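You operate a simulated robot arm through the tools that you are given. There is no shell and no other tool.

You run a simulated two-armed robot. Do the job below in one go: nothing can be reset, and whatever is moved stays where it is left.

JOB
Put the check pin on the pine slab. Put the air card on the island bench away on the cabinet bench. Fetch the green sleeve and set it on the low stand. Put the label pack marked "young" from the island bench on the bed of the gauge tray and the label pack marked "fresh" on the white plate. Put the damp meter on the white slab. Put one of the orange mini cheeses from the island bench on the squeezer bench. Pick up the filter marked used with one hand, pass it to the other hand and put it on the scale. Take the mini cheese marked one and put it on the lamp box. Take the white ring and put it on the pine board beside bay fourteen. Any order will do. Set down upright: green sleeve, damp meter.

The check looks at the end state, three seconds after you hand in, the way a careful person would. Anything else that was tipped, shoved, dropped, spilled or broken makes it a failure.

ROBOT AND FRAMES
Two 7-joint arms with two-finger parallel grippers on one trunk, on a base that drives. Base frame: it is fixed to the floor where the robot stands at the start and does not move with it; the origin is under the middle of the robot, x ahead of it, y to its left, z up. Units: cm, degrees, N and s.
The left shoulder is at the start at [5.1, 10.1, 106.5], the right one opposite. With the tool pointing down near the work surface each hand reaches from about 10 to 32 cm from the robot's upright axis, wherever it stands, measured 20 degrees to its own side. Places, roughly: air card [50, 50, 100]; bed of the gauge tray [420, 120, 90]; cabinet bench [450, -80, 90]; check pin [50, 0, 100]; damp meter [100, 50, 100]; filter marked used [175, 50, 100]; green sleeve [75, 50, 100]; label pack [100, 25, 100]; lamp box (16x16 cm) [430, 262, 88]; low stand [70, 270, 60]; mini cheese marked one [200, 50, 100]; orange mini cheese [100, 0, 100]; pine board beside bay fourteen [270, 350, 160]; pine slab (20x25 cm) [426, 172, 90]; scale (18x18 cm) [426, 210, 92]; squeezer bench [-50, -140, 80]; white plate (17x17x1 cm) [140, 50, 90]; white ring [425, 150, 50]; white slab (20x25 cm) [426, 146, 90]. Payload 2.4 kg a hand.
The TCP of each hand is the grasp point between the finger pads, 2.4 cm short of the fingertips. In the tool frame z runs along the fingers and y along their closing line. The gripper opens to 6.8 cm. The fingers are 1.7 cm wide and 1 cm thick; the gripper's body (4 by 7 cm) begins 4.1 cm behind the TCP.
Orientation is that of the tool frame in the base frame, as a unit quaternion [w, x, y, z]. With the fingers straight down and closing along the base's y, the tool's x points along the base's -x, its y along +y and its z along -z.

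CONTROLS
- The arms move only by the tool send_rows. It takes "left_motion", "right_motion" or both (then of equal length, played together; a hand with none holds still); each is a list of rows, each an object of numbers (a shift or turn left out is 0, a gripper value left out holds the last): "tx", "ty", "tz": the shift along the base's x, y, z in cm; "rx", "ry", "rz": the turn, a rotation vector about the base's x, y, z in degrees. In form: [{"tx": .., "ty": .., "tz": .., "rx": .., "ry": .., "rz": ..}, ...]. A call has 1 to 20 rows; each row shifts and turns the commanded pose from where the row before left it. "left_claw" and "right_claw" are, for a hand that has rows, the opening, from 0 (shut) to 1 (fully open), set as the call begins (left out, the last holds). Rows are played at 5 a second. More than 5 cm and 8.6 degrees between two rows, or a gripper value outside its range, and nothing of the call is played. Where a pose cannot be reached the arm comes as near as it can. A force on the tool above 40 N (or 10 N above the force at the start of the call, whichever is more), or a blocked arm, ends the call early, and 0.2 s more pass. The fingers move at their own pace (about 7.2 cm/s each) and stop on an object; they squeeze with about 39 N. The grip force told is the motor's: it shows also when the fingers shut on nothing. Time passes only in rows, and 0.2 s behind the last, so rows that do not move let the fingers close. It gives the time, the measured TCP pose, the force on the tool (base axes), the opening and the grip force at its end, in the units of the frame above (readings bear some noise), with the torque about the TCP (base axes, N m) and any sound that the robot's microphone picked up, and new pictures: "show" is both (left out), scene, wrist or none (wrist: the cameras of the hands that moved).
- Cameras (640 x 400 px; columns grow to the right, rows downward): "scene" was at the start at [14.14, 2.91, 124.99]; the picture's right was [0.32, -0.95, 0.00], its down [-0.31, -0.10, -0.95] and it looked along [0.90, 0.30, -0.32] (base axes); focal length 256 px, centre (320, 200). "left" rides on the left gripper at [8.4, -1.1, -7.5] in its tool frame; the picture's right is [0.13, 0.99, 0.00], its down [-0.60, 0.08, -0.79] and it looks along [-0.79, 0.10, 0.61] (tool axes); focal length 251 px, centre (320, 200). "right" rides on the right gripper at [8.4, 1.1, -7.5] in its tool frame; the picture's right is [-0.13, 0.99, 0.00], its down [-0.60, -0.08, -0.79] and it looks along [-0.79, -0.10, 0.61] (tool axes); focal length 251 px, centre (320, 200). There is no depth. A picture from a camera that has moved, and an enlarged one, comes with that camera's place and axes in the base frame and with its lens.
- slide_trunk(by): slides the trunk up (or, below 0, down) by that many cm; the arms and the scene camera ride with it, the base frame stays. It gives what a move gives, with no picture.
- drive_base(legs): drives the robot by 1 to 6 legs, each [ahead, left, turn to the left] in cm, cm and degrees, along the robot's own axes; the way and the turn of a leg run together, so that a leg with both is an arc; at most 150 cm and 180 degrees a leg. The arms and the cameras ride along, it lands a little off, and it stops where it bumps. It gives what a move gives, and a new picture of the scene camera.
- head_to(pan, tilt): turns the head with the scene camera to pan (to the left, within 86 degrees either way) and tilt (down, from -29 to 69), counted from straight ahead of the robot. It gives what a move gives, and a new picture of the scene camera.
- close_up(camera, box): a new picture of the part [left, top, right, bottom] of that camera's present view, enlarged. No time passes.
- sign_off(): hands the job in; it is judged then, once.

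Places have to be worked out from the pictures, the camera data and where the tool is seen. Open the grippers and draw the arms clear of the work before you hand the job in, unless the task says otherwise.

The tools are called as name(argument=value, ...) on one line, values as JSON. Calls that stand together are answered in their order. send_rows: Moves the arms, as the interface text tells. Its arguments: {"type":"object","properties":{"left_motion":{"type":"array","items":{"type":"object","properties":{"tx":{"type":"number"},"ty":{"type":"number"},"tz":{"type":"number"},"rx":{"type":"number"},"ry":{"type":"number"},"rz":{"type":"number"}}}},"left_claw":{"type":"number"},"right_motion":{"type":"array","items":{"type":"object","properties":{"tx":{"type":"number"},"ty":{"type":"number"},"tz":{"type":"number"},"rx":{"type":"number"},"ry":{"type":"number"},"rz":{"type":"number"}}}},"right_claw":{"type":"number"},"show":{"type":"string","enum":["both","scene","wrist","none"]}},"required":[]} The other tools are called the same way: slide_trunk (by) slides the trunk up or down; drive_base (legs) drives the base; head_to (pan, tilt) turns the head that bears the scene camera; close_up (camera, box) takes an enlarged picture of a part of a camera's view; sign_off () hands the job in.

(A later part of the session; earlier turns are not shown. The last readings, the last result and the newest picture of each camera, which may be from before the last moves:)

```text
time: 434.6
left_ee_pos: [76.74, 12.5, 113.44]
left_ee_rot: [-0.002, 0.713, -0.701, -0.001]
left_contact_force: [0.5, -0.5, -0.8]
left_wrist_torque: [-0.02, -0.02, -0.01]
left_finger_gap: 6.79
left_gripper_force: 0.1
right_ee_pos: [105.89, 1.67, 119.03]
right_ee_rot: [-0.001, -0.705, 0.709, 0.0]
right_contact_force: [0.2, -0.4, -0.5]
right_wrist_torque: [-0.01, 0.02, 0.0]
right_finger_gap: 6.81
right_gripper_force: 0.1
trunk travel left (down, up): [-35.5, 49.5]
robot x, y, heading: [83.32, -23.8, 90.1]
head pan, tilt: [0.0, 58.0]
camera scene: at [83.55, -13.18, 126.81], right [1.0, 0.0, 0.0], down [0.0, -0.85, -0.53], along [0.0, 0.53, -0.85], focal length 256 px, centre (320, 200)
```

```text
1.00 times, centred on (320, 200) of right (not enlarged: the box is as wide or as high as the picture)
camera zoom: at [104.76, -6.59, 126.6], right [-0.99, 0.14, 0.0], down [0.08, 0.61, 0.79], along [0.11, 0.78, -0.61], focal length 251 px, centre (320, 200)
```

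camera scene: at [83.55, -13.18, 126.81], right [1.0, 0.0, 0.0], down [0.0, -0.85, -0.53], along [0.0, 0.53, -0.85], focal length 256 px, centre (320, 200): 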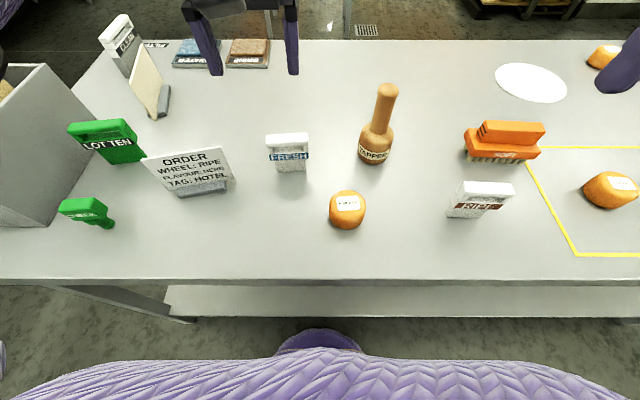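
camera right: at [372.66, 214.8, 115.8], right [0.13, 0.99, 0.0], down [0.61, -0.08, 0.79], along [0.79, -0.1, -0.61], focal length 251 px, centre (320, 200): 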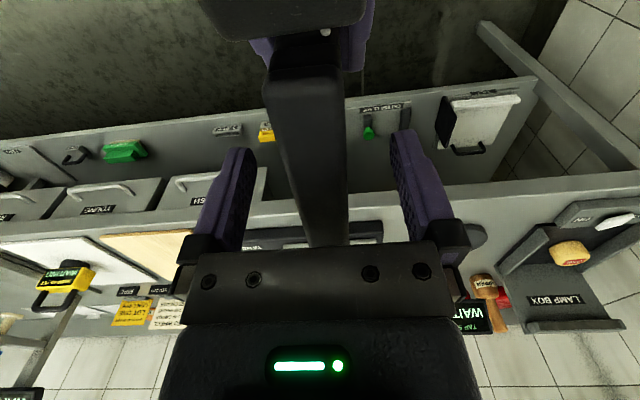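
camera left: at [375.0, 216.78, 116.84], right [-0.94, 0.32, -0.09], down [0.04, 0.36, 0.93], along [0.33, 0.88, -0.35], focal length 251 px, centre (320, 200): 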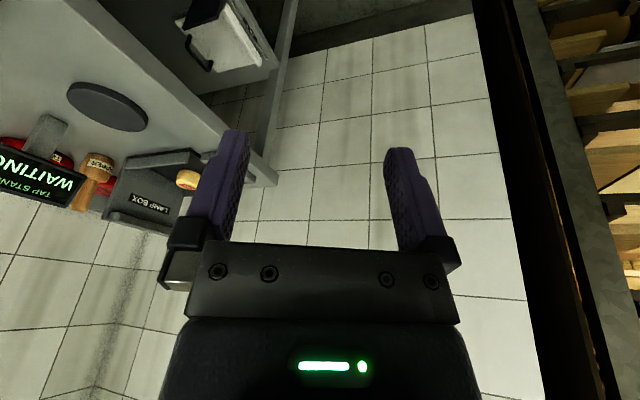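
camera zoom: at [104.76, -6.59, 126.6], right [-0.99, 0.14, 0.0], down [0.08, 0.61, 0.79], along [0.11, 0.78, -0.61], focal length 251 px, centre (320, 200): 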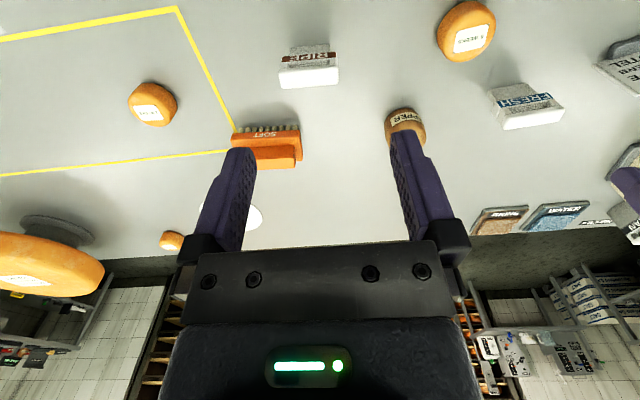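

The cheese is at about (88, 7.9). I move the left hand aside to the left and bring the right hand over the cheese.

send_rows(left_motion=[{"tx": -2.5, "tz": 1}, {"tx": -2.5, "tz": 1}, {"tx": -2.5, "tz": 1}, {"tx": -2, "tz": 1}], show="none")

send_rows(right_motion=[{"tx": -3, "ty": 1, "tz": -1}, {"tx": -3, "ty": 1, "tz": -1}, {"tx": -3, "ty": 1, "tz": -1}, {"tx": -3, "ty": 1, "tz": -1.5}, {"tx": -3, "ty": 1, "tz": -2}, {"tx": -2.9, "ty": 1.2, "tz": -3}, {"tz": -2}], show="both")

```text
time: 435.6
left_ee_pos: [67.17, 12.44, 117.5]
left_ee_rot: [-0.002, 0.714, -0.7, 0.0]
left_contact_force: [-1.5, -0.2, -0.1]
left_wrist_torque: [-0.01, -0.01, -0.01]
left_finger_gap: 6.82
left_gripper_force: 0.1
right_ee_pos: [105.65, 1.62, 118.9]
right_ee_rot: [-0.001, -0.705, 0.709, 0.0]
right_contact_force: [0.1, 0.2, 0.3]
right_wrist_torque: [0.0, 0.03, -0.01]
right_finger_gap: 6.79
right_gripper_force: 0.0
trunk travel left (down, up): [-35.5, 49.5]
robot x, y, heading: [83.64, -23.96, 90.2]
head pan, tilt: [0.0, 58.0]
```

```text
time: 437.2
left_ee_pos: [67.19, 12.5, 117.56]
left_ee_rot: [-0.002, 0.714, -0.7, -0.001]
left_contact_force: [-0.7, 1.1, 0.7]
left_wrist_torque: [-0.02, -0.02, -0.03]
left_finger_gap: 6.82
left_gripper_force: 0.0
right_ee_pos: [87.87, 7.99, 107.45]
right_ee_rot: [-0.001, -0.705, 0.709, -0.001]
right_contact_force: [0.4, -0.2, 0.3]
right_wrist_torque: [0.02, -0.01, 0.0]
right_finger_gap: 6.79
right_gripper_force: 0.2
trunk travel left (down, up): [-35.5, 49.5]
robot x, y, heading: [83.57, -23.84, 90.2]
head pan, tilt: [0.0, 58.0]
camera scene: at [83.53, -13.17, 126.81], right [1.0, 0.0, 0.0], down [0.0, -0.85, -0.53], along [0.0, 0.53, -0.85], focal length 256 px, centre (320, 200)
camera right: at [86.81, -0.37, 115.11], right [-0.99, 0.14, 0.0], down [0.08, 0.6, 0.79], along [0.11, 0.78, -0.61], focal length 251 px, centre (320, 200)
```

scene: 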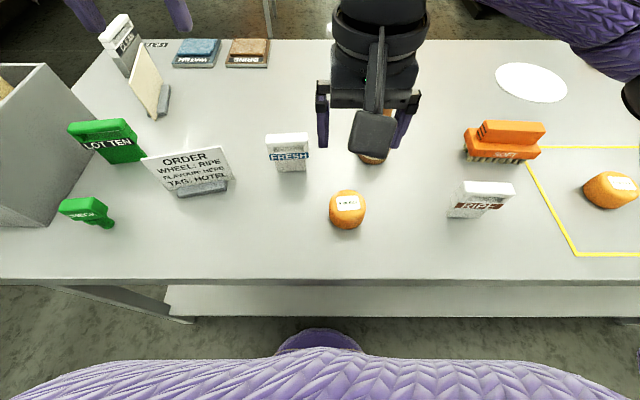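
right: 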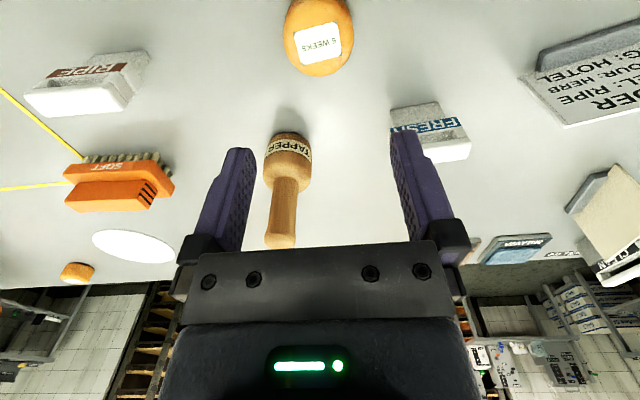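

The cheese is centered below the right hand. I lower to z≈96.

send_rows(right_motion=[{"tx": 0.2, "tz": -3}, {"tz": -3}, {"tz": -3}, {"tz": -2.4}, {}], show="both")

```text
time: 438.4
left_ee_pos: [67.21, 12.46, 117.49]
left_ee_rot: [-0.001, 0.714, -0.7, -0.001]
left_contact_force: [0.1, -0.6, 1.2]
left_wrist_torque: [0.03, 0.01, 0.03]
left_finger_gap: 6.82
left_gripper_force: 0.1
right_ee_pos: [88.02, 7.93, 96.26]
right_ee_rot: [-0.001, -0.705, 0.71, 0.0]
right_contact_force: [-0.5, 0.5, -0.1]
right_wrist_torque: [0.01, -0.02, 0.02]
right_finger_gap: 6.81
right_gripper_force: 0.0
trunk travel left (down, up): [-35.5, 49.5]
robot x, y, heading: [83.33, -24.06, 90.4]
head pan, tilt: [0.0, 58.0]
camera scene: at [83.53, -13.18, 126.81], right [1.0, 0.0, 0.0], down [0.0, -0.85, -0.53], along [0.0, 0.53, -0.85], focal length 256 px, centre (320, 200)
camera right: at [86.93, -0.38, 103.76], right [-0.99, 0.14, 0.0], down [0.08, 0.6, 0.79], along [0.11, 0.78, -0.61], focal length 251 px, centre (320, 200)
```

scene: 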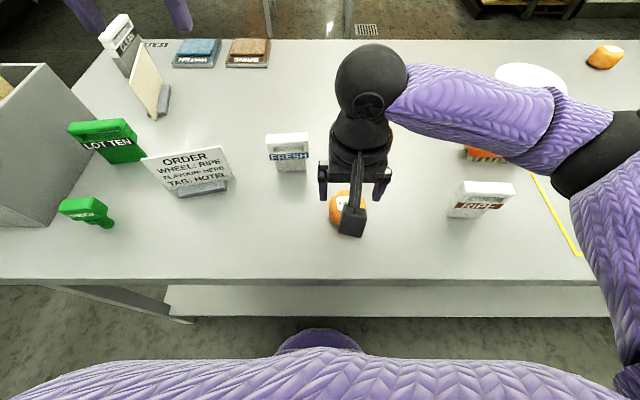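
right: 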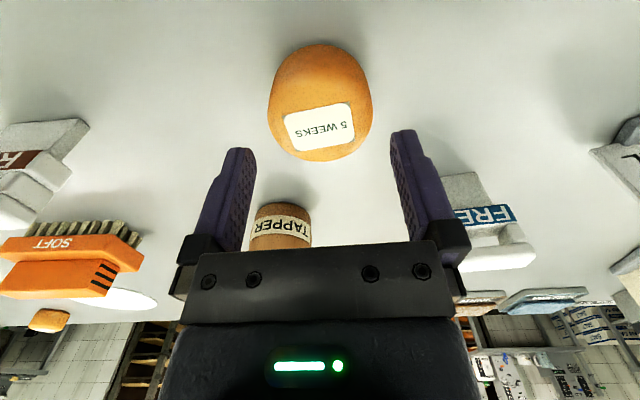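

The hand is centered, but the right elbow is above the RIPE pack. I raise the trunk 5 cm to keep the elbow clear, then lower the hand.

slide_trunk(by=5)

send_rows(right_motion=[{"tz": -3}, {"tz": -3}, {"tz": -2.5}, {"tz": -1.3}, {}], show="both")

```text
time: 439.3
left_ee_pos: [67.15, 12.59, 122.32]
left_ee_rot: [-0.001, 0.714, -0.7, -0.001]
left_contact_force: [0.0, 0.0, -0.2]
left_wrist_torque: [0.0, -0.02, 0.02]
left_finger_gap: 6.78
left_gripper_force: 0.2
right_ee_pos: [88.12, 7.89, 101.03]
right_ee_rot: [-0.002, -0.704, 0.71, 0.0]
right_contact_force: [-0.5, 0.1, -0.7]
right_wrist_torque: [-0.02, 0.02, 0.0]
right_finger_gap: 6.76
right_gripper_force: 0.0
trunk travel left (down, up): [-40.5, 44.5]
robot x, y, heading: [83.73, -24.05, 90.0]
head pan, tilt: [0.0, 58.0]
```

```text
time: 440.5
left_ee_pos: [67.26, 12.56, 122.48]
left_ee_rot: [-0.002, 0.714, -0.7, -0.002]
left_contact_force: [0.4, 0.3, -0.5]
left_wrist_torque: [0.04, 0.0, -0.01]
left_finger_gap: 6.79
left_gripper_force: 0.0
right_ee_pos: [88.14, 7.91, 91.27]
right_ee_rot: [-0.001, -0.706, 0.709, 0.001]
right_contact_force: [0.1, 0.3, -0.4]
right_wrist_torque: [0.03, 0.0, 0.06]
right_finger_gap: 6.84
right_gripper_force: 0.0
trunk travel left (down, up): [-40.5, 44.5]
robot x, y, heading: [83.58, -23.71, 90.1]
head pan, tilt: [0.0, 58.0]
camera scene: at [83.53, -13.95, 131.85], right [1.0, 0.0, 0.0], down [0.0, -0.85, -0.53], along [0.0, 0.53, -0.85], focal length 256 px, centre (320, 200)
camera right: at [87.13, -0.35, 98.82], right [-0.99, 0.14, 0.0], down [0.08, 0.61, 0.79], along [0.11, 0.78, -0.61], focal length 251 px, centre (320, 200)
```

scene: 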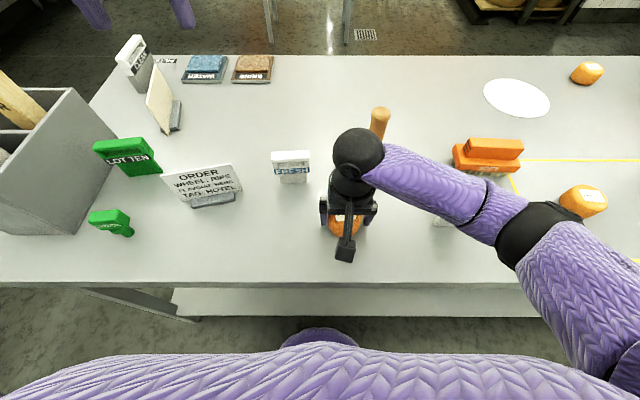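
right: 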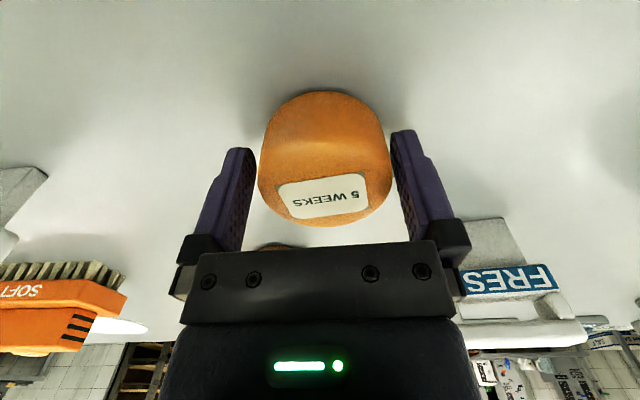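

Centered around the cheese; I close the right hand.

send_rows(right_motion=[{}, {}, {}], right_claw=0, show="none")

send_rows(right_motion=[{"tz": 2}, {"tz": 3}, {"tz": 3}, {"tz": 4}, {"tz": 4}, {"tz": 4}], show="both")

```text
time: 441.3
left_ee_pos: [67.3, 12.52, 122.32]
left_ee_rot: [-0.001, 0.714, -0.701, -0.001]
left_contact_force: [0.3, 0.5, -0.1]
left_wrist_torque: [-0.01, 0.02, -0.02]
left_finger_gap: 6.79
left_gripper_force: 0.0
right_ee_pos: [88.21, 7.94, 91.12]
right_ee_rot: [-0.001, -0.705, 0.709, 0.001]
right_contact_force: [-0.4, 0.4, -0.6]
right_wrist_torque: [0.0, 0.0, 0.02]
right_finger_gap: 5.91
right_gripper_force: 38.5
trunk travel left (down, up): [-40.5, 44.5]
robot x, y, heading: [83.56, -23.47, 89.9]
head pan, tilt: [0.0, 58.0]
```

```text
time: 442.7
left_ee_pos: [67.13, 12.58, 122.43]
left_ee_rot: [-0.001, 0.714, -0.7, -0.001]
left_contact_force: [-0.3, 0.3, -0.6]
left_wrist_torque: [0.02, -0.01, 0.01]
left_finger_gap: 6.81
left_gripper_force: 0.0
right_ee_pos: [88.06, 7.89, 111.34]
right_ee_rot: [-0.001, -0.706, 0.709, 0.0]
right_contact_force: [-0.9, 0.2, -1.2]
right_wrist_torque: [-0.01, -0.02, 0.0]
right_finger_gap: 5.91
right_gripper_force: 39.0
trunk travel left (down, up): [-40.5, 44.5]
robot x, y, heading: [83.57, -23.48, 90.2]
head pan, tilt: [0.0, 58.0]
camera scene: at [83.53, -13.96, 131.85], right [1.0, 0.0, 0.0], down [0.0, -0.85, -0.53], along [0.0, 0.53, -0.85], focal length 256 px, centre (320, 200)
camera right: at [87.08, -0.37, 118.95], right [-0.99, 0.13, 0.0], down [0.08, 0.61, 0.79], along [0.11, 0.78, -0.61], focal length 251 px, centre (320, 200)
```

scene: 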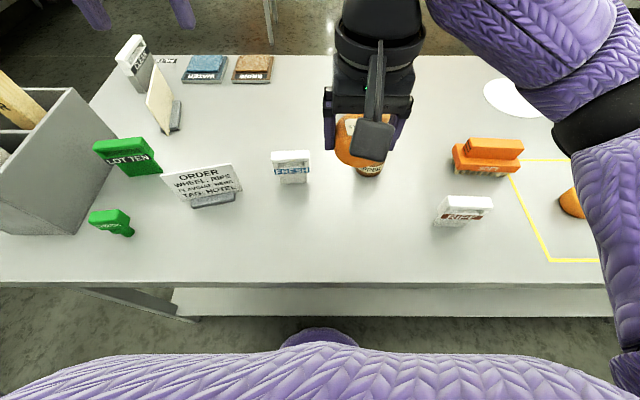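
right: 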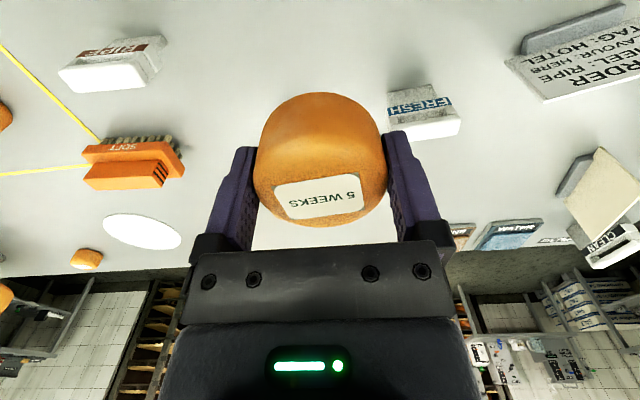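

The cheese is held. I move the right hand away to the right, then turn the left hand +93° above FRESH (center ≈ (77.9, 18.4)).

send_rows(right_motion=[{"tx": 3, "ty": -1, "tz": 1}, {"tx": 3, "ty": -1, "tz": 1}, {"tx": 3, "ty": -1, "tz": 1}, {"tx": 3, "ty": -1, "tz": 1}, {"tx": 3, "ty": -1, "tz": 1}, {"tx": 3, "ty": -1}], show="none")

send_rows(left_motion=[{"rz": 7.8, "tx": 0.9, "ty": 0.5, "tz": -0.7}, {"rz": 7.8, "tx": 0.9, "ty": 0.5, "tz": -0.7}, {"rz": 7.8, "tx": 0.9, "ty": 0.5, "tz": -0.7}, {"rz": 7.8, "tx": 0.9, "ty": 0.5, "tz": -0.7}, {"rz": 7.8, "tx": 0.9, "ty": 0.5, "tz": -0.7}, {"rz": 7.8, "tx": 0.9, "ty": 0.5, "tz": -0.7}, {"rz": 7.8, "tx": 0.9, "ty": 0.5, "tz": -0.7}, {"rz": 7.8, "tx": 0.9, "ty": 0.5, "tz": -0.7}, {"rz": 7.8, "tx": 0.9, "ty": 0.5, "tz": -0.7}, {"rz": 7.8, "tx": 0.9, "ty": 0.5, "tz": -0.7}, {"rz": 7.8, "tx": 0.9, "ty": 0.5, "tz": -0.7}, {"rz": 7.2, "tx": 0.9, "ty": 0.4, "tz": -0.7}], show="both")

```text
time: 444.1
left_ee_pos: [67.26, 12.51, 122.4]
left_ee_rot: [-0.001, 0.713, -0.701, -0.001]
left_contact_force: [-0.8, -0.3, 0.0]
left_wrist_torque: [0.02, -0.01, 0.02]
left_finger_gap: 6.78
left_gripper_force: 0.2
right_ee_pos: [106.16, 1.8, 116.36]
right_ee_rot: [-0.001, -0.705, 0.709, 0.0]
right_contact_force: [0.7, 0.0, -0.3]
right_wrist_torque: [0.01, 0.02, 0.0]
right_finger_gap: 5.92
right_gripper_force: 38.9
trunk travel left (down, up): [-40.5, 44.5]
robot x, y, heading: [83.27, -24.0, 89.9]
head pan, tilt: [0.0, 58.0]
```

```text
time: 446.7
left_ee_pos: [78.2, 18.53, 113.94]
left_ee_rot: [0.0, 0.999, 0.037, -0.002]
left_contact_force: [0.6, 0.4, -0.1]
left_wrist_torque: [0.0, 0.03, 0.0]
left_finger_gap: 6.82
left_gripper_force: 0.0
right_ee_pos: [106.09, 1.94, 116.27]
right_ee_rot: [-0.001, -0.706, 0.709, 0.0]
right_contact_force: [0.7, 0.5, -1.2]
right_wrist_torque: [0.03, 0.03, 0.01]
right_finger_gap: 5.9
right_gripper_force: 38.8
trunk travel left (down, up): [-40.5, 44.5]
robot x, y, heading: [83.71, -23.82, 90.4]
head pan, tilt: [0.0, 58.0]
camera scene: at [83.57, -13.93, 131.85], right [1.0, 0.0, 0.0], down [0.0, -0.85, -0.53], along [0.0, 0.53, -0.85], focal length 256 px, centre (320, 200)
camera left: at [86.32, 20.23, 121.47], right [0.2, -0.98, 0.0], down [-0.59, -0.12, 0.8], along [-0.78, -0.16, -0.61], focal length 251 px, centre (320, 200)
```

scene: 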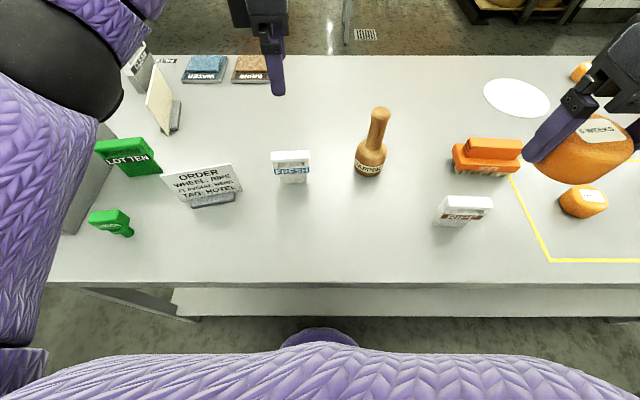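
left: 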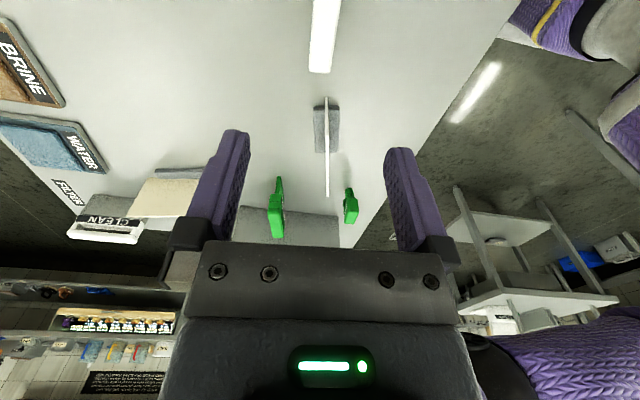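

FRESH lies between the fingers' planes. I lower to z≈99.5 and check.

send_rows(left_motion=[{"tz": -4, "tx": -0.2, "ty": -0.2}, {"tz": -4}, {"tz": -4}, {"tz": -2.4}, {}], show="both")

```text
time: 447.9
left_ee_pos: [77.78, 18.18, 99.66]
left_ee_rot: [0.0, 0.999, 0.036, -0.001]
left_contact_force: [0.3, -0.6, 0.2]
left_wrist_torque: [0.0, -0.01, -0.01]
left_finger_gap: 6.79
left_gripper_force: 0.1
right_ee_pos: [106.13, 1.92, 116.29]
right_ee_rot: [-0.002, -0.705, 0.709, 0.0]
right_contact_force: [0.3, -0.7, -0.5]
right_wrist_torque: [-0.01, -0.04, 0.01]
right_finger_gap: 5.91
right_gripper_force: 39.5
trunk travel left (down, up): [-40.5, 44.5]
robot x, y, heading: [83.36, -23.96, 90.1]
head pan, tilt: [0.0, 58.0]
camera scene: at [83.56, -13.94, 131.85], right [1.0, 0.0, 0.0], down [0.0, -0.85, -0.53], along [0.0, 0.53, -0.85], focal length 256 px, centre (320, 200)
camera left: at [86.13, 20.01, 107.22], right [0.2, -0.98, 0.0], down [-0.59, -0.12, 0.8], along [-0.78, -0.16, -0.61], focal length 251 px, centre (320, 200)
```

scene: 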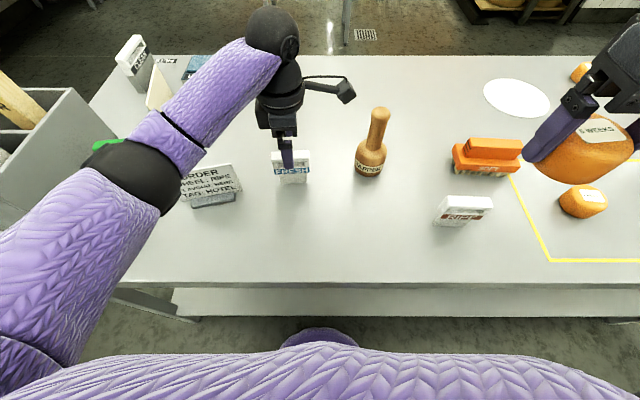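
left: 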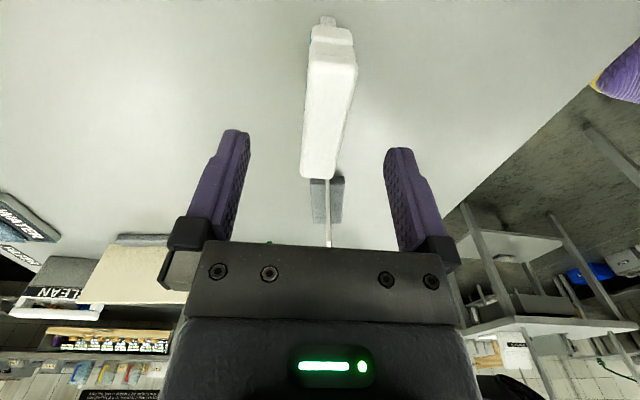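

The left elbow is above the order card, so I raise the trunk 8 cm before lowering the hand the rest of the way.

slide_trunk(by=8)

send_rows(left_motion=[{"tz": -3}, {"tz": -3}, {"tz": -3}, {"tz": -2.5}, {"tz": -1.7}, {}], show="both")

```text
time: 449.1
left_ee_pos: [77.81, 18.25, 107.43]
left_ee_rot: [0.0, 0.999, 0.037, -0.001]
left_contact_force: [-1.1, 0.5, 0.0]
left_wrist_torque: [-0.01, 0.0, 0.0]
left_finger_gap: 6.78
left_gripper_force: 0.1
right_ee_pos: [106.15, 1.94, 124.33]
right_ee_rot: [-0.002, -0.705, 0.709, -0.001]
right_contact_force: [-0.6, -0.1, -0.3]
right_wrist_torque: [-0.01, 0.0, -0.04]
right_finger_gap: 5.92
right_gripper_force: 39.2
trunk travel left (down, up): [-48.5, 36.5]
robot x, y, heading: [83.96, -23.56, 89.9]
head pan, tilt: [0.0, 58.0]
```

```text
time: 450.5
left_ee_pos: [78.0, 18.15, 94.6]
left_ee_rot: [-0.001, 0.999, 0.035, -0.002]
left_contact_force: [-0.2, 0.0, 0.5]
left_wrist_torque: [0.0, 0.01, 0.03]
left_finger_gap: 6.81
left_gripper_force: 0.0
right_ee_pos: [105.99, 1.92, 124.24]
right_ee_rot: [-0.001, -0.705, 0.709, 0.0]
right_contact_force: [0.1, -0.6, -0.8]
right_wrist_torque: [-0.02, -0.02, -0.03]
right_finger_gap: 5.89
right_gripper_force: 39.0
trunk travel left (down, up): [-48.5, 36.5]
robot x, y, heading: [83.81, -23.87, 90.1]
head pan, tilt: [0.0, 58.0]
camera scene: at [83.56, -14.86, 139.89], right [1.0, 0.0, 0.0], down [0.0, -0.85, -0.53], along [0.0, 0.53, -0.85], focal length 256 px, centre (320, 200)
camera left: at [86.24, 19.9, 102.03], right [0.2, -0.98, 0.0], down [-0.59, -0.12, 0.8], along [-0.78, -0.16, -0.61], focal length 251 px, centre (320, 200)
```

scene: 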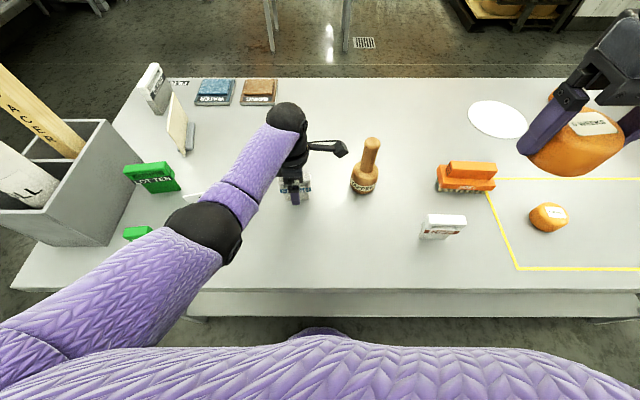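
left: 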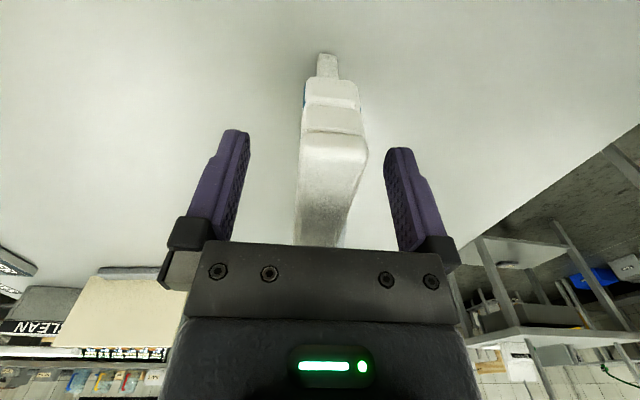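

The pack is ~0.5 cm off toward -y; I center and close.

send_rows(left_motion=[{"ty": -0.5}, {}], show="none")

send_rows(left_motion=[{}, {}, {}, {}], left_claw=0, show="wrist")

```text
time: 451.1
left_ee_pos: [77.93, 17.66, 94.47]
left_ee_rot: [0.0, 0.999, 0.036, -0.002]
left_contact_force: [-0.4, 0.6, 0.4]
left_wrist_torque: [0.01, 0.05, 0.01]
left_finger_gap: 6.8
left_gripper_force: 0.0
right_ee_pos: [106.09, 1.87, 124.22]
right_ee_rot: [-0.001, -0.705, 0.709, 0.0]
right_contact_force: [-0.2, 0.0, 0.5]
right_wrist_torque: [-0.01, -0.02, 0.0]
right_finger_gap: 5.89
right_gripper_force: 39.3
trunk travel left (down, up): [-48.5, 36.5]
robot x, y, heading: [83.33, -24.14, 90.3]
head pan, tilt: [0.0, 58.0]
```

```text
time: 452.1
left_ee_pos: [77.98, 17.7, 94.55]
left_ee_rot: [0.0, 0.999, 0.036, -0.001]
left_contact_force: [0.0, -0.3, -0.6]
left_wrist_torque: [0.06, -0.02, 0.0]
left_finger_gap: 2.15
left_gripper_force: 38.1
right_ee_pos: [105.99, 1.9, 124.23]
right_ee_rot: [-0.001, -0.705, 0.709, -0.001]
right_contact_force: [-0.8, 0.0, -1.9]
right_wrist_torque: [0.0, 0.03, 0.04]
right_finger_gap: 5.92
right_gripper_force: 39.2
trunk travel left (down, up): [-48.5, 36.5]
robot x, y, heading: [83.65, -23.78, 90.3]
head pan, tilt: [0.0, 58.0]
camera left: at [86.19, 19.39, 101.99], right [0.2, -0.98, 0.0], down [-0.59, -0.12, 0.8], along [-0.78, -0.16, -0.61], focal length 251 px, centre (320, 200)
```

left: 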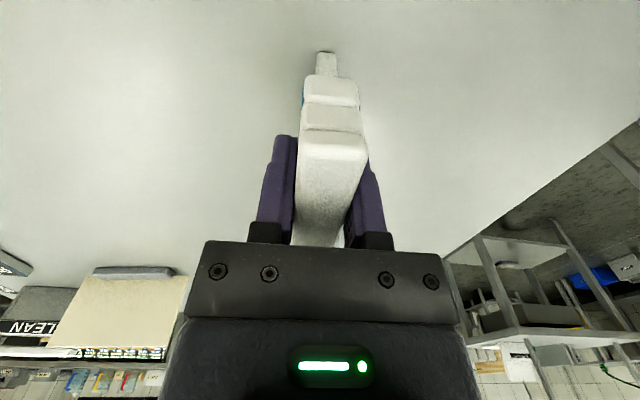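

FRESH is gripped. I lift with the trunk and back off from the bench.

slide_trunk(by=14)

drive_base(legs=[[-40, 0, 0]])

head_to(pan=80, tilt=15)

```text
time: 453.7
left_ee_pos: [77.9, 17.68, 108.4]
left_ee_rot: [0.0, 0.999, 0.036, -0.002]
left_contact_force: [0.2, 0.8, -0.6]
left_wrist_torque: [0.02, 0.04, -0.02]
left_finger_gap: 2.18
left_gripper_force: 38.5
right_ee_pos: [106.0, 1.8, 138.22]
right_ee_rot: [-0.002, -0.706, 0.709, 0.0]
right_contact_force: [0.0, 0.4, -1.4]
right_wrist_torque: [0.01, -0.01, -0.01]
right_finger_gap: 5.93
right_gripper_force: 39.4
trunk travel left (down, up): [-62.5, 22.5]
robot x, y, heading: [83.62, -24.01, 90.3]
head pan, tilt: [0.0, 58.0]
```

```text
time: 456.2
left_ee_pos: [77.87, -21.71, 108.44]
left_ee_rot: [0.001, 0.999, 0.038, -0.001]
left_contact_force: [0.3, 0.2, -1.3]
left_wrist_torque: [0.02, 0.02, 0.01]
left_finger_gap: 2.13
left_gripper_force: 38.8
right_ee_pos: [106.21, -37.41, 138.24]
right_ee_rot: [0.002, 0.708, -0.706, 0.0]
right_contact_force: [0.5, 0.0, -1.8]
right_wrist_torque: [0.04, 0.0, 0.02]
right_finger_gap: 5.93
right_gripper_force: 38.8
trunk travel left (down, up): [-62.5, 22.5]
robot x, y, heading: [83.87, -63.2, 90.6]
head pan, tilt: [0.0, 58.0]
camera scene: at [83.76, -55.14, 153.93], right [1.0, 0.01, 0.0], down [0.01, -0.85, -0.53], along [-0.01, 0.53, -0.85], focal length 256 px, centre (320, 200)
```

scene: 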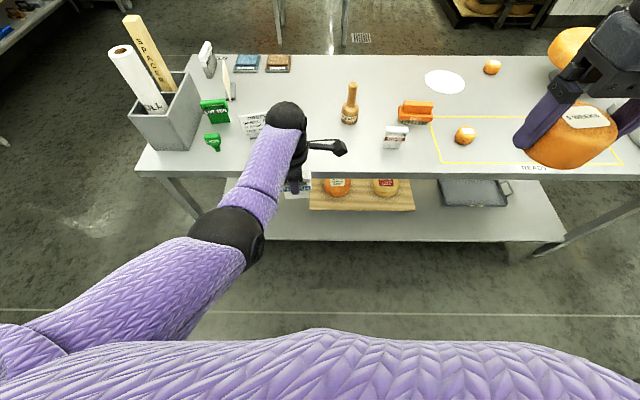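

```text
time: 457.7
left_ee_pos: [77.7, -21.65, 108.46]
left_ee_rot: [0.0, 0.999, 0.039, -0.002]
left_contact_force: [-0.5, 0.4, -1.1]
left_wrist_torque: [-0.02, -0.01, -0.02]
left_finger_gap: 2.18
left_gripper_force: 38.2
right_ee_pos: [106.1, -37.35, 138.24]
right_ee_rot: [0.001, 0.708, -0.707, 0.0]
right_contact_force: [-0.6, -0.7, -1.4]
right_wrist_torque: [0.0, -0.02, 0.03]
right_finger_gap: 5.91
right_gripper_force: 38.5
trunk travel left (down, up): [-62.5, 22.5]
robot x, y, heading: [83.68, -63.21, 90.7]
head pan, tilt: [80.0, 15.0]
camera scene: at [74.61, -60.41, 160.31], right [0.16, 0.99, 0.0], down [0.26, -0.04, -0.97], along [-0.95, 0.16, -0.26], focal length 256 px, centre (320, 200)
```

scene: 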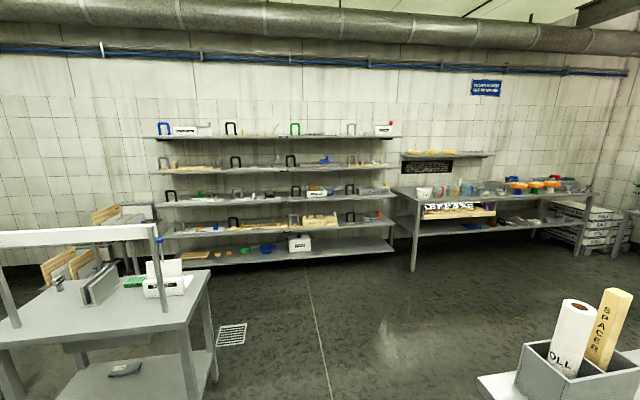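

The squeezer bench is the table to the left-front, about x -70..-25, y below -105. I turn toward it and go closer.

drive_base(legs=[[0, 0, 90], [45, 0, 0]])

head_to(pan=35, tilt=30)

close_up(camera="scene", box=[160, 80, 480, 280])

```text
time: 464.3
left_ee_pos: [-2.79, -69.6, 108.37]
left_ee_rot: [0.0, 0.679, 0.734, -0.001]
left_contact_force: [-0.4, 0.3, -0.8]
left_wrist_torque: [0.0, -0.02, 0.02]
left_finger_gap: 2.16
left_gripper_force: 38.2
right_ee_pos: [12.78, -41.35, 138.22]
right_ee_rot: [0.0, 1.0, 0.0, 0.001]
right_contact_force: [-0.3, -0.7, -0.3]
right_wrist_torque: [-0.02, 0.0, 0.0]
right_finger_gap: 5.92
right_gripper_force: 38.7
trunk travel left (down, up): [-62.5, 22.5]
robot x, y, heading: [38.65, -63.61, -179.3]
head pan, tilt: [80.0, 15.0]
camera scene: at [35.94, -72.93, 160.32], right [-0.99, 0.16, 0.0], down [0.04, 0.26, -0.97], along [-0.16, -0.95, -0.26], focal length 256 px, centre (320, 200)
```

scene: 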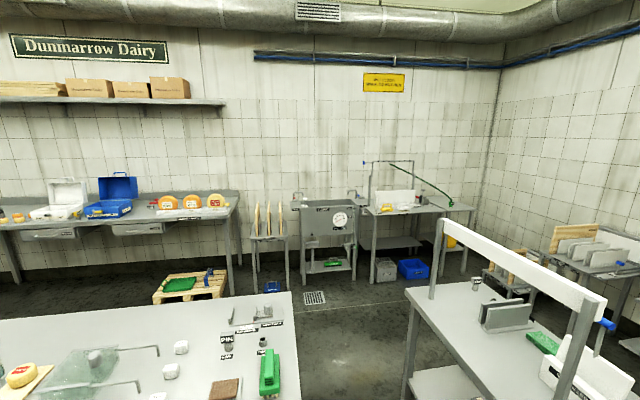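

```text
time: 465.4
left_ee_pos: [-2.64, -69.72, 108.39]
left_ee_rot: [0.001, 0.679, 0.734, -0.001]
left_contact_force: [-0.4, 0.6, -0.3]
left_wrist_torque: [0.03, 0.01, 0.03]
left_finger_gap: 2.16
left_gripper_force: 38.4
right_ee_pos: [13.04, -41.29, 138.21]
right_ee_rot: [0.001, 1.0, 0.001, 0.0]
right_contact_force: [0.5, -0.9, -1.6]
right_wrist_torque: [0.02, 0.03, -0.01]
right_finger_gap: 5.88
right_gripper_force: 39.5
trunk travel left (down, up): [-62.5, 22.5]
robot x, y, heading: [38.94, -63.46, -179.4]
head pan, tilt: [35.0, 30.0]
camera scene: at [30.2, -68.98, 157.9], right [-0.58, 0.81, 0.0], down [0.41, 0.29, -0.87], along [-0.7, -0.5, -0.5], focal length 256 px, centre (320, 200)
```

scene: 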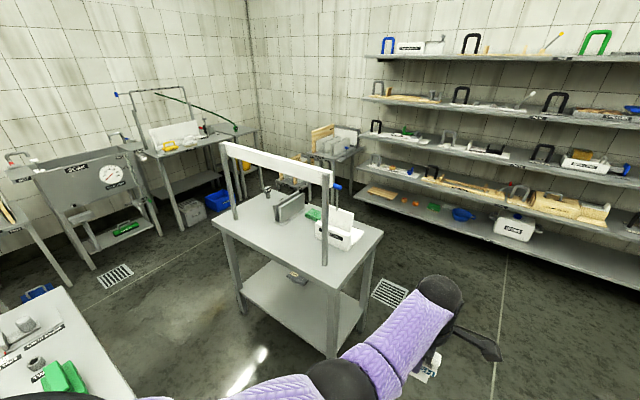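

```text
2.00 times, centred on (320, 180) of scene
camera zoom: at [30.2, -68.98, 157.9], right [-0.58, 0.81, 0.0], down [0.41, 0.29, -0.87], along [-0.7, -0.5, -0.5], focal length 511 px, centre (320, 240)
```

zoom: 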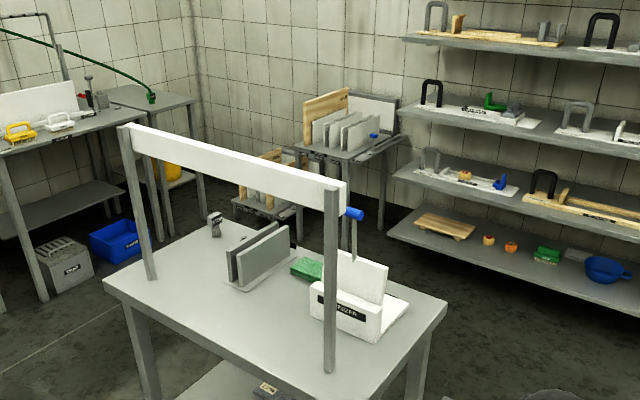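

The table (x≈-72..-28, y≈-190..-103, z≈78) is the squeezer bench, with a gantry and items at its middle. Its near corner toward me is free. I retract the FRESH hand and move to face that corner from the +y side.

send_rows(left_motion=[{"tx": 3, "ty": -1}, {"tx": 3, "ty": -1}, {"tx": 3, "ty": -1}, {"tx": 3, "ty": -1}, {"tx": 1, "ty": -1}], show="none")

drive_base(legs=[[65, 10, 0], [0, 0, 90]])

head_to(pan=0, tilt=45)

```text
time: 466.8
left_ee_pos: [6.12, -76.31, 111.92]
left_ee_rot: [-0.033, 0.673, 0.736, -0.063]
left_contact_force: [-0.7, -0.5, 0.1]
left_wrist_torque: [0.01, 0.01, 0.01]
left_finger_gap: 2.16
left_gripper_force: 38.3
right_ee_pos: [13.06, -41.12, 138.24]
right_ee_rot: [0.001, 1.0, 0.0, 0.001]
right_contact_force: [0.2, 0.2, -1.8]
right_wrist_torque: [-0.03, 0.0, 0.02]
right_finger_gap: 5.9
right_gripper_force: 39.3
trunk travel left (down, up): [-62.5, 22.5]
robot x, y, heading: [38.95, -63.63, -179.4]
head pan, tilt: [35.0, 30.0]
stopped in row 5 (left hand): the arm was blocked; the commanded pose is now the measured one
```

```text
time: 474.2
left_ee_pos: [-14.51, -107.06, 112.05]
left_ee_rot: [0.02, -0.023, 0.997, -0.068]
left_contact_force: [-0.1, 0.2, -1.4]
left_wrist_torque: [0.01, 0.0, -0.01]
left_finger_gap: 2.14
left_gripper_force: 38.4
right_ee_pos: [-49.26, -98.6, 138.19]
right_ee_rot: [0.001, 0.721, 0.693, 0.002]
right_contact_force: [-0.2, -0.7, -0.7]
right_wrist_torque: [-0.01, 0.0, -0.01]
right_finger_gap: 5.93
right_gripper_force: 39.0
trunk travel left (down, up): [-62.5, 22.5]
robot x, y, heading: [-25.72, -73.49, -91.8]
head pan, tilt: [35.0, 30.0]
camera scene: at [-20.93, -82.71, 157.9], right [-0.84, -0.55, 0.0], down [-0.27, 0.42, -0.87], along [0.47, -0.72, -0.5], focal length 256 px, centre (320, 200)
```

scene: 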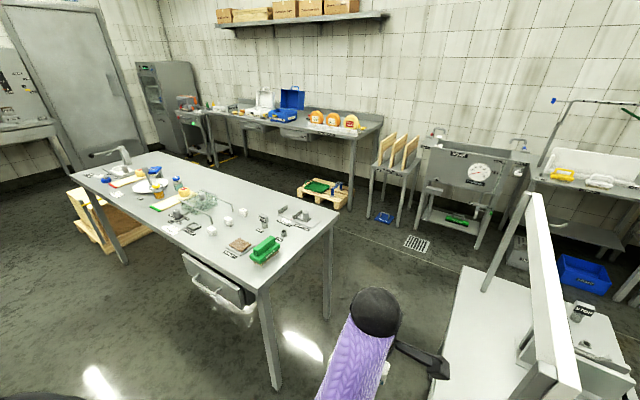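

```text
time: 475.2
left_ee_pos: [-14.53, -106.95, 111.95]
left_ee_rot: [0.021, -0.024, 0.997, -0.068]
left_contact_force: [-0.4, 0.4, -0.1]
left_wrist_torque: [-0.04, 0.01, -0.04]
left_finger_gap: 2.17
left_gripper_force: 38.7
right_ee_pos: [-49.34, -98.7, 138.34]
right_ee_rot: [0.0, 0.722, 0.692, 0.001]
right_contact_force: [-0.4, 0.2, -0.6]
right_wrist_torque: [0.01, 0.02, 0.03]
right_finger_gap: 5.89
right_gripper_force: 39.1
trunk travel left (down, up): [-62.5, 22.5]
robot x, y, heading: [-25.9, -73.5, -91.8]
head pan, tilt: [0.0, 45.0]
camera scene: at [-26.14, -83.26, 155.64], right [-1.0, 0.03, 0.0], down [0.02, 0.71, -0.71], along [-0.02, -0.71, -0.71], focal length 256 px, centre (320, 200)
```

scene: 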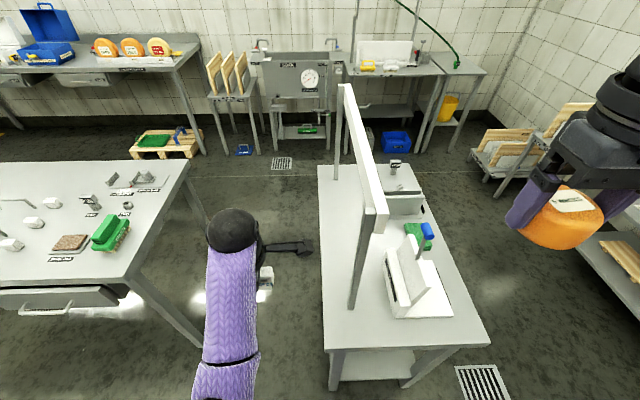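

The right-hand path near the gantry post is tight, so I will pitch the hand slightly and set the cheese in the free corner near (-33.5, -110). First I bring the right hand over that side at height and move the FRESH hand a bit away from the table.

send_rows(right_motion=[{"tx": 3, "ty": -1}, {"tx": 3, "ty": -1}, {"tx": 3, "ty": -1}, {"tx": 3, "ty": -1}, {"tx": 3.8, "ty": -1}], left_motion=[{"tx": 0.8}, {"tx": 0.8}, {"tx": 0.8}, {"tx": 0.8}, {"tx": 0.8}], show="none")

slide_trunk(by=-34)

head_to(pan=-10, tilt=60)

```text
time: 476.4
left_ee_pos: [-10.38, -106.93, 111.97]
left_ee_rot: [0.019, -0.024, 0.997, -0.067]
left_contact_force: [0.3, -0.7, -0.6]
left_wrist_torque: [0.06, 0.0, -0.01]
left_finger_gap: 2.16
left_gripper_force: 38.2
right_ee_pos: [-33.2, -103.88, 138.35]
right_ee_rot: [-0.002, 0.722, 0.692, 0.002]
right_contact_force: [0.1, -0.5, -0.3]
right_wrist_torque: [0.0, -0.01, 0.02]
right_finger_gap: 5.92
right_gripper_force: 38.9
trunk travel left (down, up): [-62.5, 22.5]
robot x, y, heading: [-25.75, -73.32, -92.1]
head pan, tilt: [0.0, 45.0]
```

```text
time: 479.7
left_ee_pos: [-6.72, -107.26, 78.43]
left_ee_rot: [0.075, -0.031, 0.994, -0.073]
left_contact_force: [0.7, -0.3, -0.7]
left_wrist_torque: [0.01, 0.03, 0.0]
left_finger_gap: 2.13
left_gripper_force: 38.2
right_ee_pos: [-33.43, -103.59, 104.32]
right_ee_rot: [0.001, 0.722, 0.692, 0.001]
right_contact_force: [0.1, 0.8, -1.5]
right_wrist_torque: [-0.02, 0.01, -0.01]
right_finger_gap: 5.93
right_gripper_force: 39.4
trunk travel left (down, up): [-28.5, 56.5]
robot x, y, heading: [-26.24, -73.76, -92.0]
head pan, tilt: [0.0, 45.0]
```

```text
time: 480.5
left_ee_pos: [-6.67, -107.42, 78.4]
left_ee_rot: [0.074, -0.031, 0.994, -0.073]
left_contact_force: [0.1, 0.0, -0.4]
left_wrist_torque: [0.02, 0.0, 0.04]
left_finger_gap: 2.14
left_gripper_force: 38.7
right_ee_pos: [-33.44, -103.59, 104.26]
right_ee_rot: [0.0, 0.722, 0.692, 0.001]
right_contact_force: [-0.1, -0.3, -1.2]
right_wrist_torque: [0.01, -0.01, -0.02]
right_finger_gap: 5.9
right_gripper_force: 39.1
trunk travel left (down, up): [-28.5, 56.5]
robot x, y, heading: [-25.7, -73.45, -91.9]
head pan, tilt: [-10.0, 60.0]
camera scene: at [-27.36, -85.54, 119.5], right [-0.98, 0.21, 0.0], down [0.18, 0.85, -0.5], along [-0.1, -0.49, -0.87], focal length 256 px, centre (320, 200)
```

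scene: 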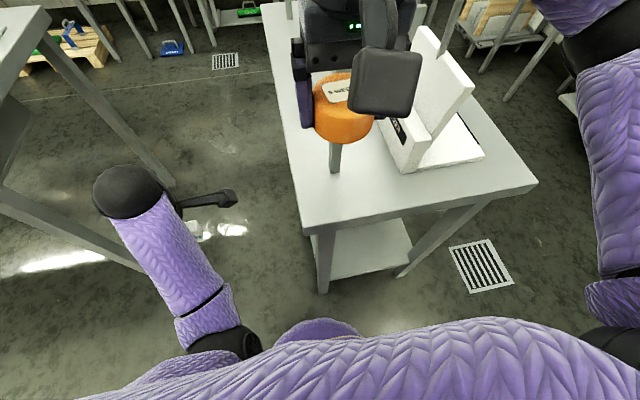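

The near table edge is y≈-103.4, its left edge x≈-27.4 and the post at (-37,-115.3). I pitch the hand 8° and bring the cheese over (-32.8, -109.5).

send_rows(right_motion=[{"rx": -8}, {"tx": 0.6, "ty": -2, "tz": -2}, {"ty": -2, "tz": -2}, {"ty": -1.9, "tz": -2}, {"tz": -3}, {}], show="both")

```text
time: 481.9
left_ee_pos: [-6.82, -107.36, 78.53]
left_ee_rot: [0.075, -0.031, 0.994, -0.075]
left_contact_force: [0.0, 0.2, -0.6]
left_wrist_torque: [-0.02, 0.05, -0.01]
left_finger_gap: 2.17
left_gripper_force: 38.6
right_ee_pos: [-32.71, -109.59, 95.32]
right_ee_rot: [0.05, 0.72, 0.691, -0.046]
right_contact_force: [-0.3, 0.3, -0.5]
right_wrist_torque: [-0.01, 0.03, -0.01]
right_finger_gap: 5.9
right_gripper_force: 38.8
trunk travel left (down, up): [-28.5, 56.5]
robot x, y, heading: [-25.8, -73.67, -92.0]
head pan, tilt: [-10.0, 60.0]
camera scene: at [-27.37, -85.54, 119.5], right [-0.98, 0.21, 0.0], down [0.18, 0.85, -0.5], along [-0.1, -0.49, -0.87], focal length 256 px, centre (320, 200)
camera right: at [-31.2, -100.22, 101.65], right [0.99, -0.17, 0.02], down [-0.1, -0.49, 0.87], along [-0.13, -0.86, -0.5], focal length 251 px, centre (320, 200)
```

scene: 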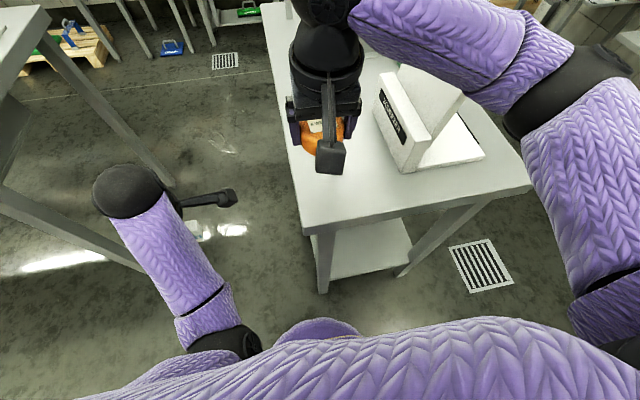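
right: 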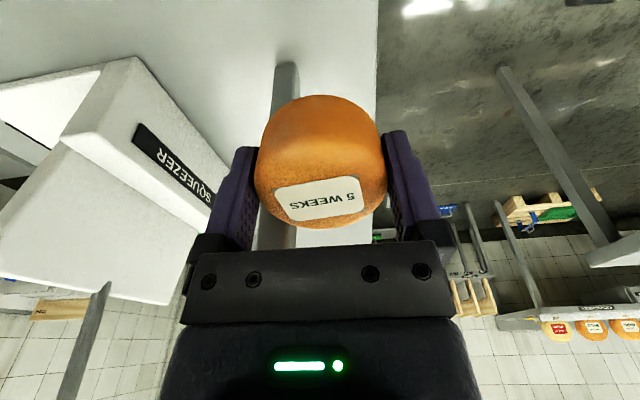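

SQUEEZER is written on the press, so this is the right bench. I lower the cheese beside the post, slowly at the end.

send_rows(right_motion=[{"tz": -3, "tx": 0.2}, {"tz": -3}, {"tz": -3}, {"tz": -2}, {"tz": -0.6}, {"tz": -0.4}, {"tz": -0.3}, {"tz": -0.3}], show="both")

```text
time: 483.7
left_ee_pos: [-6.85, -107.34, 78.42]
left_ee_rot: [0.074, -0.031, 0.994, -0.076]
left_contact_force: [-0.1, 1.0, -0.7]
left_wrist_torque: [-0.01, 0.01, 0.02]
left_finger_gap: 2.15
left_gripper_force: 38.0
right_ee_pos: [-32.68, -109.55, 82.77]
right_ee_rot: [0.052, 0.719, 0.691, -0.049]
right_contact_force: [0.0, -5.0, 29.7]
right_wrist_torque: [0.27, 0.0, 0.01]
right_finger_gap: 5.94
right_gripper_force: 39.4
trunk travel left (down, up): [-28.5, 56.5]
robot x, y, heading: [-25.83, -73.65, -91.9]
head pan, tilt: [-10.0, 60.0]
camera scene: at [-27.33, -85.44, 119.53], right [-0.98, 0.21, 0.0], down [0.18, 0.85, -0.5], along [-0.1, -0.49, -0.87], focal length 256 px, centre (320, 200)
camera right: at [-31.11, -100.06, 89.17], right [0.99, -0.17, 0.03], down [-0.11, -0.48, 0.87], along [-0.13, -0.86, -0.49], focal length 251 px, centre (320, 200)
```

scene: 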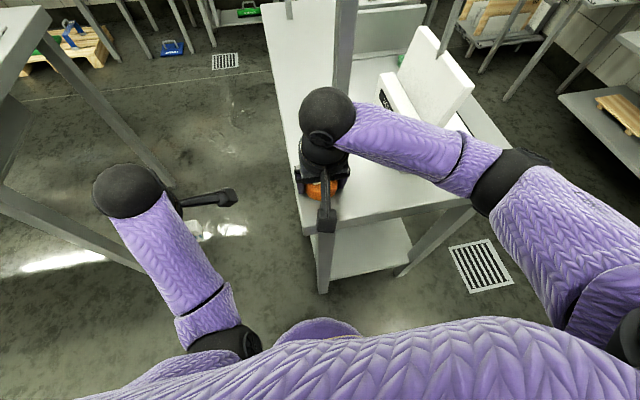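
right: 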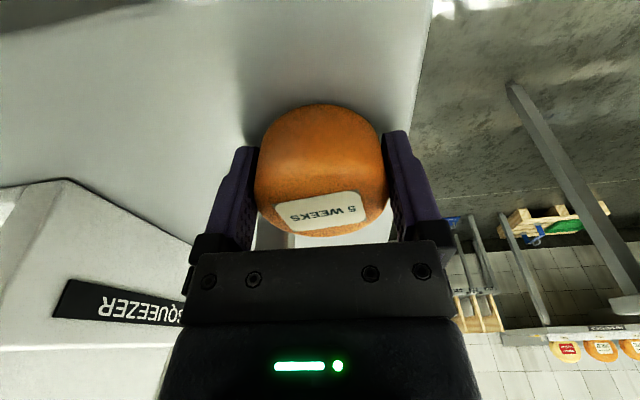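

The cheese touches the bench. I ease off slightly and open the right hand.

send_rows(right_motion=[{"tz": 0.15, "rx": 3}, {}], show="none")

send_rows(right_motion=[{}, {}, {}, {}], right_claw=1, show="both")

```text
time: 484.3
left_ee_pos: [-6.84, -107.41, 78.44]
left_ee_rot: [0.074, -0.031, 0.994, -0.076]
left_contact_force: [-0.2, -0.1, -1.8]
left_wrist_torque: [0.03, -0.01, -0.01]
left_finger_gap: 2.16
left_gripper_force: 38.5
right_ee_pos: [-32.72, -109.37, 82.74]
right_ee_rot: [0.03, 0.721, 0.692, -0.028]
right_contact_force: [1.5, -1.1, 4.4]
right_wrist_torque: [0.03, -0.06, -0.06]
right_finger_gap: 5.94
right_gripper_force: 38.8
trunk travel left (down, up): [-28.5, 56.5]
robot x, y, heading: [-25.81, -74.01, -91.8]
head pan, tilt: [-10.0, 60.0]
```

```text
time: 485.3
left_ee_pos: [-6.92, -107.2, 78.39]
left_ee_rot: [0.074, -0.031, 0.994, -0.076]
left_contact_force: [-0.5, 1.1, -1.7]
left_wrist_torque: [0.01, 0.0, -0.01]
left_finger_gap: 2.16
left_gripper_force: 38.6
right_ee_pos: [-32.72, -109.55, 82.79]
right_ee_rot: [0.031, 0.722, 0.691, -0.03]
right_contact_force: [-0.1, 0.3, 0.4]
right_wrist_torque: [0.02, 0.01, 0.02]
right_finger_gap: 6.84
right_gripper_force: 0.1
trunk travel left (down, up): [-28.5, 56.5]
robot x, y, heading: [-25.87, -73.61, -91.9]
head pan, tilt: [-10.0, 60.0]
camera scene: at [-27.36, -85.52, 119.49], right [-0.98, 0.21, 0.0], down [0.18, 0.85, -0.5], along [-0.1, -0.49, -0.87], focal length 256 px, centre (320, 200)
camera right: at [-31.16, -100.44, 89.7], right [0.99, -0.17, 0.02], down [-0.1, -0.53, 0.84], along [-0.13, -0.83, -0.54], focal length 251 px, centre (320, 200)
```

scene: 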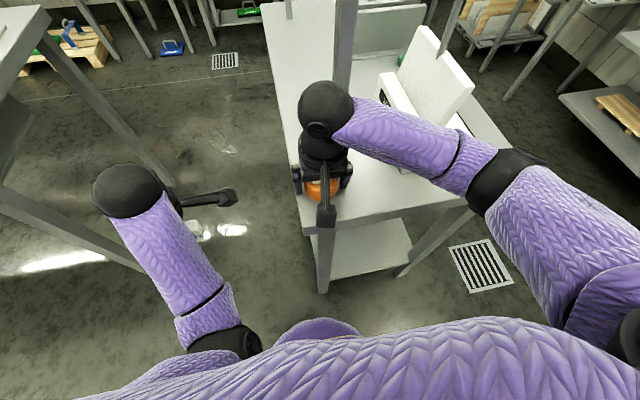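
right: 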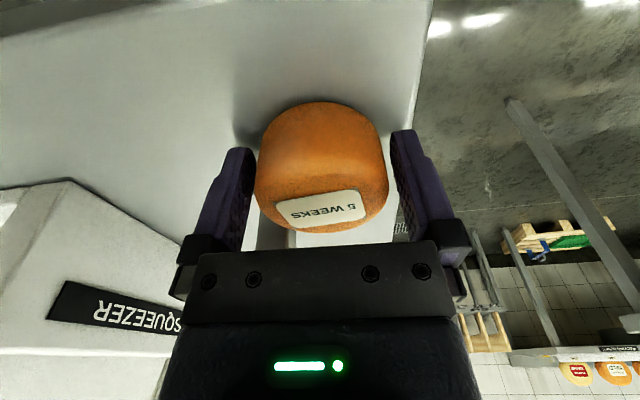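

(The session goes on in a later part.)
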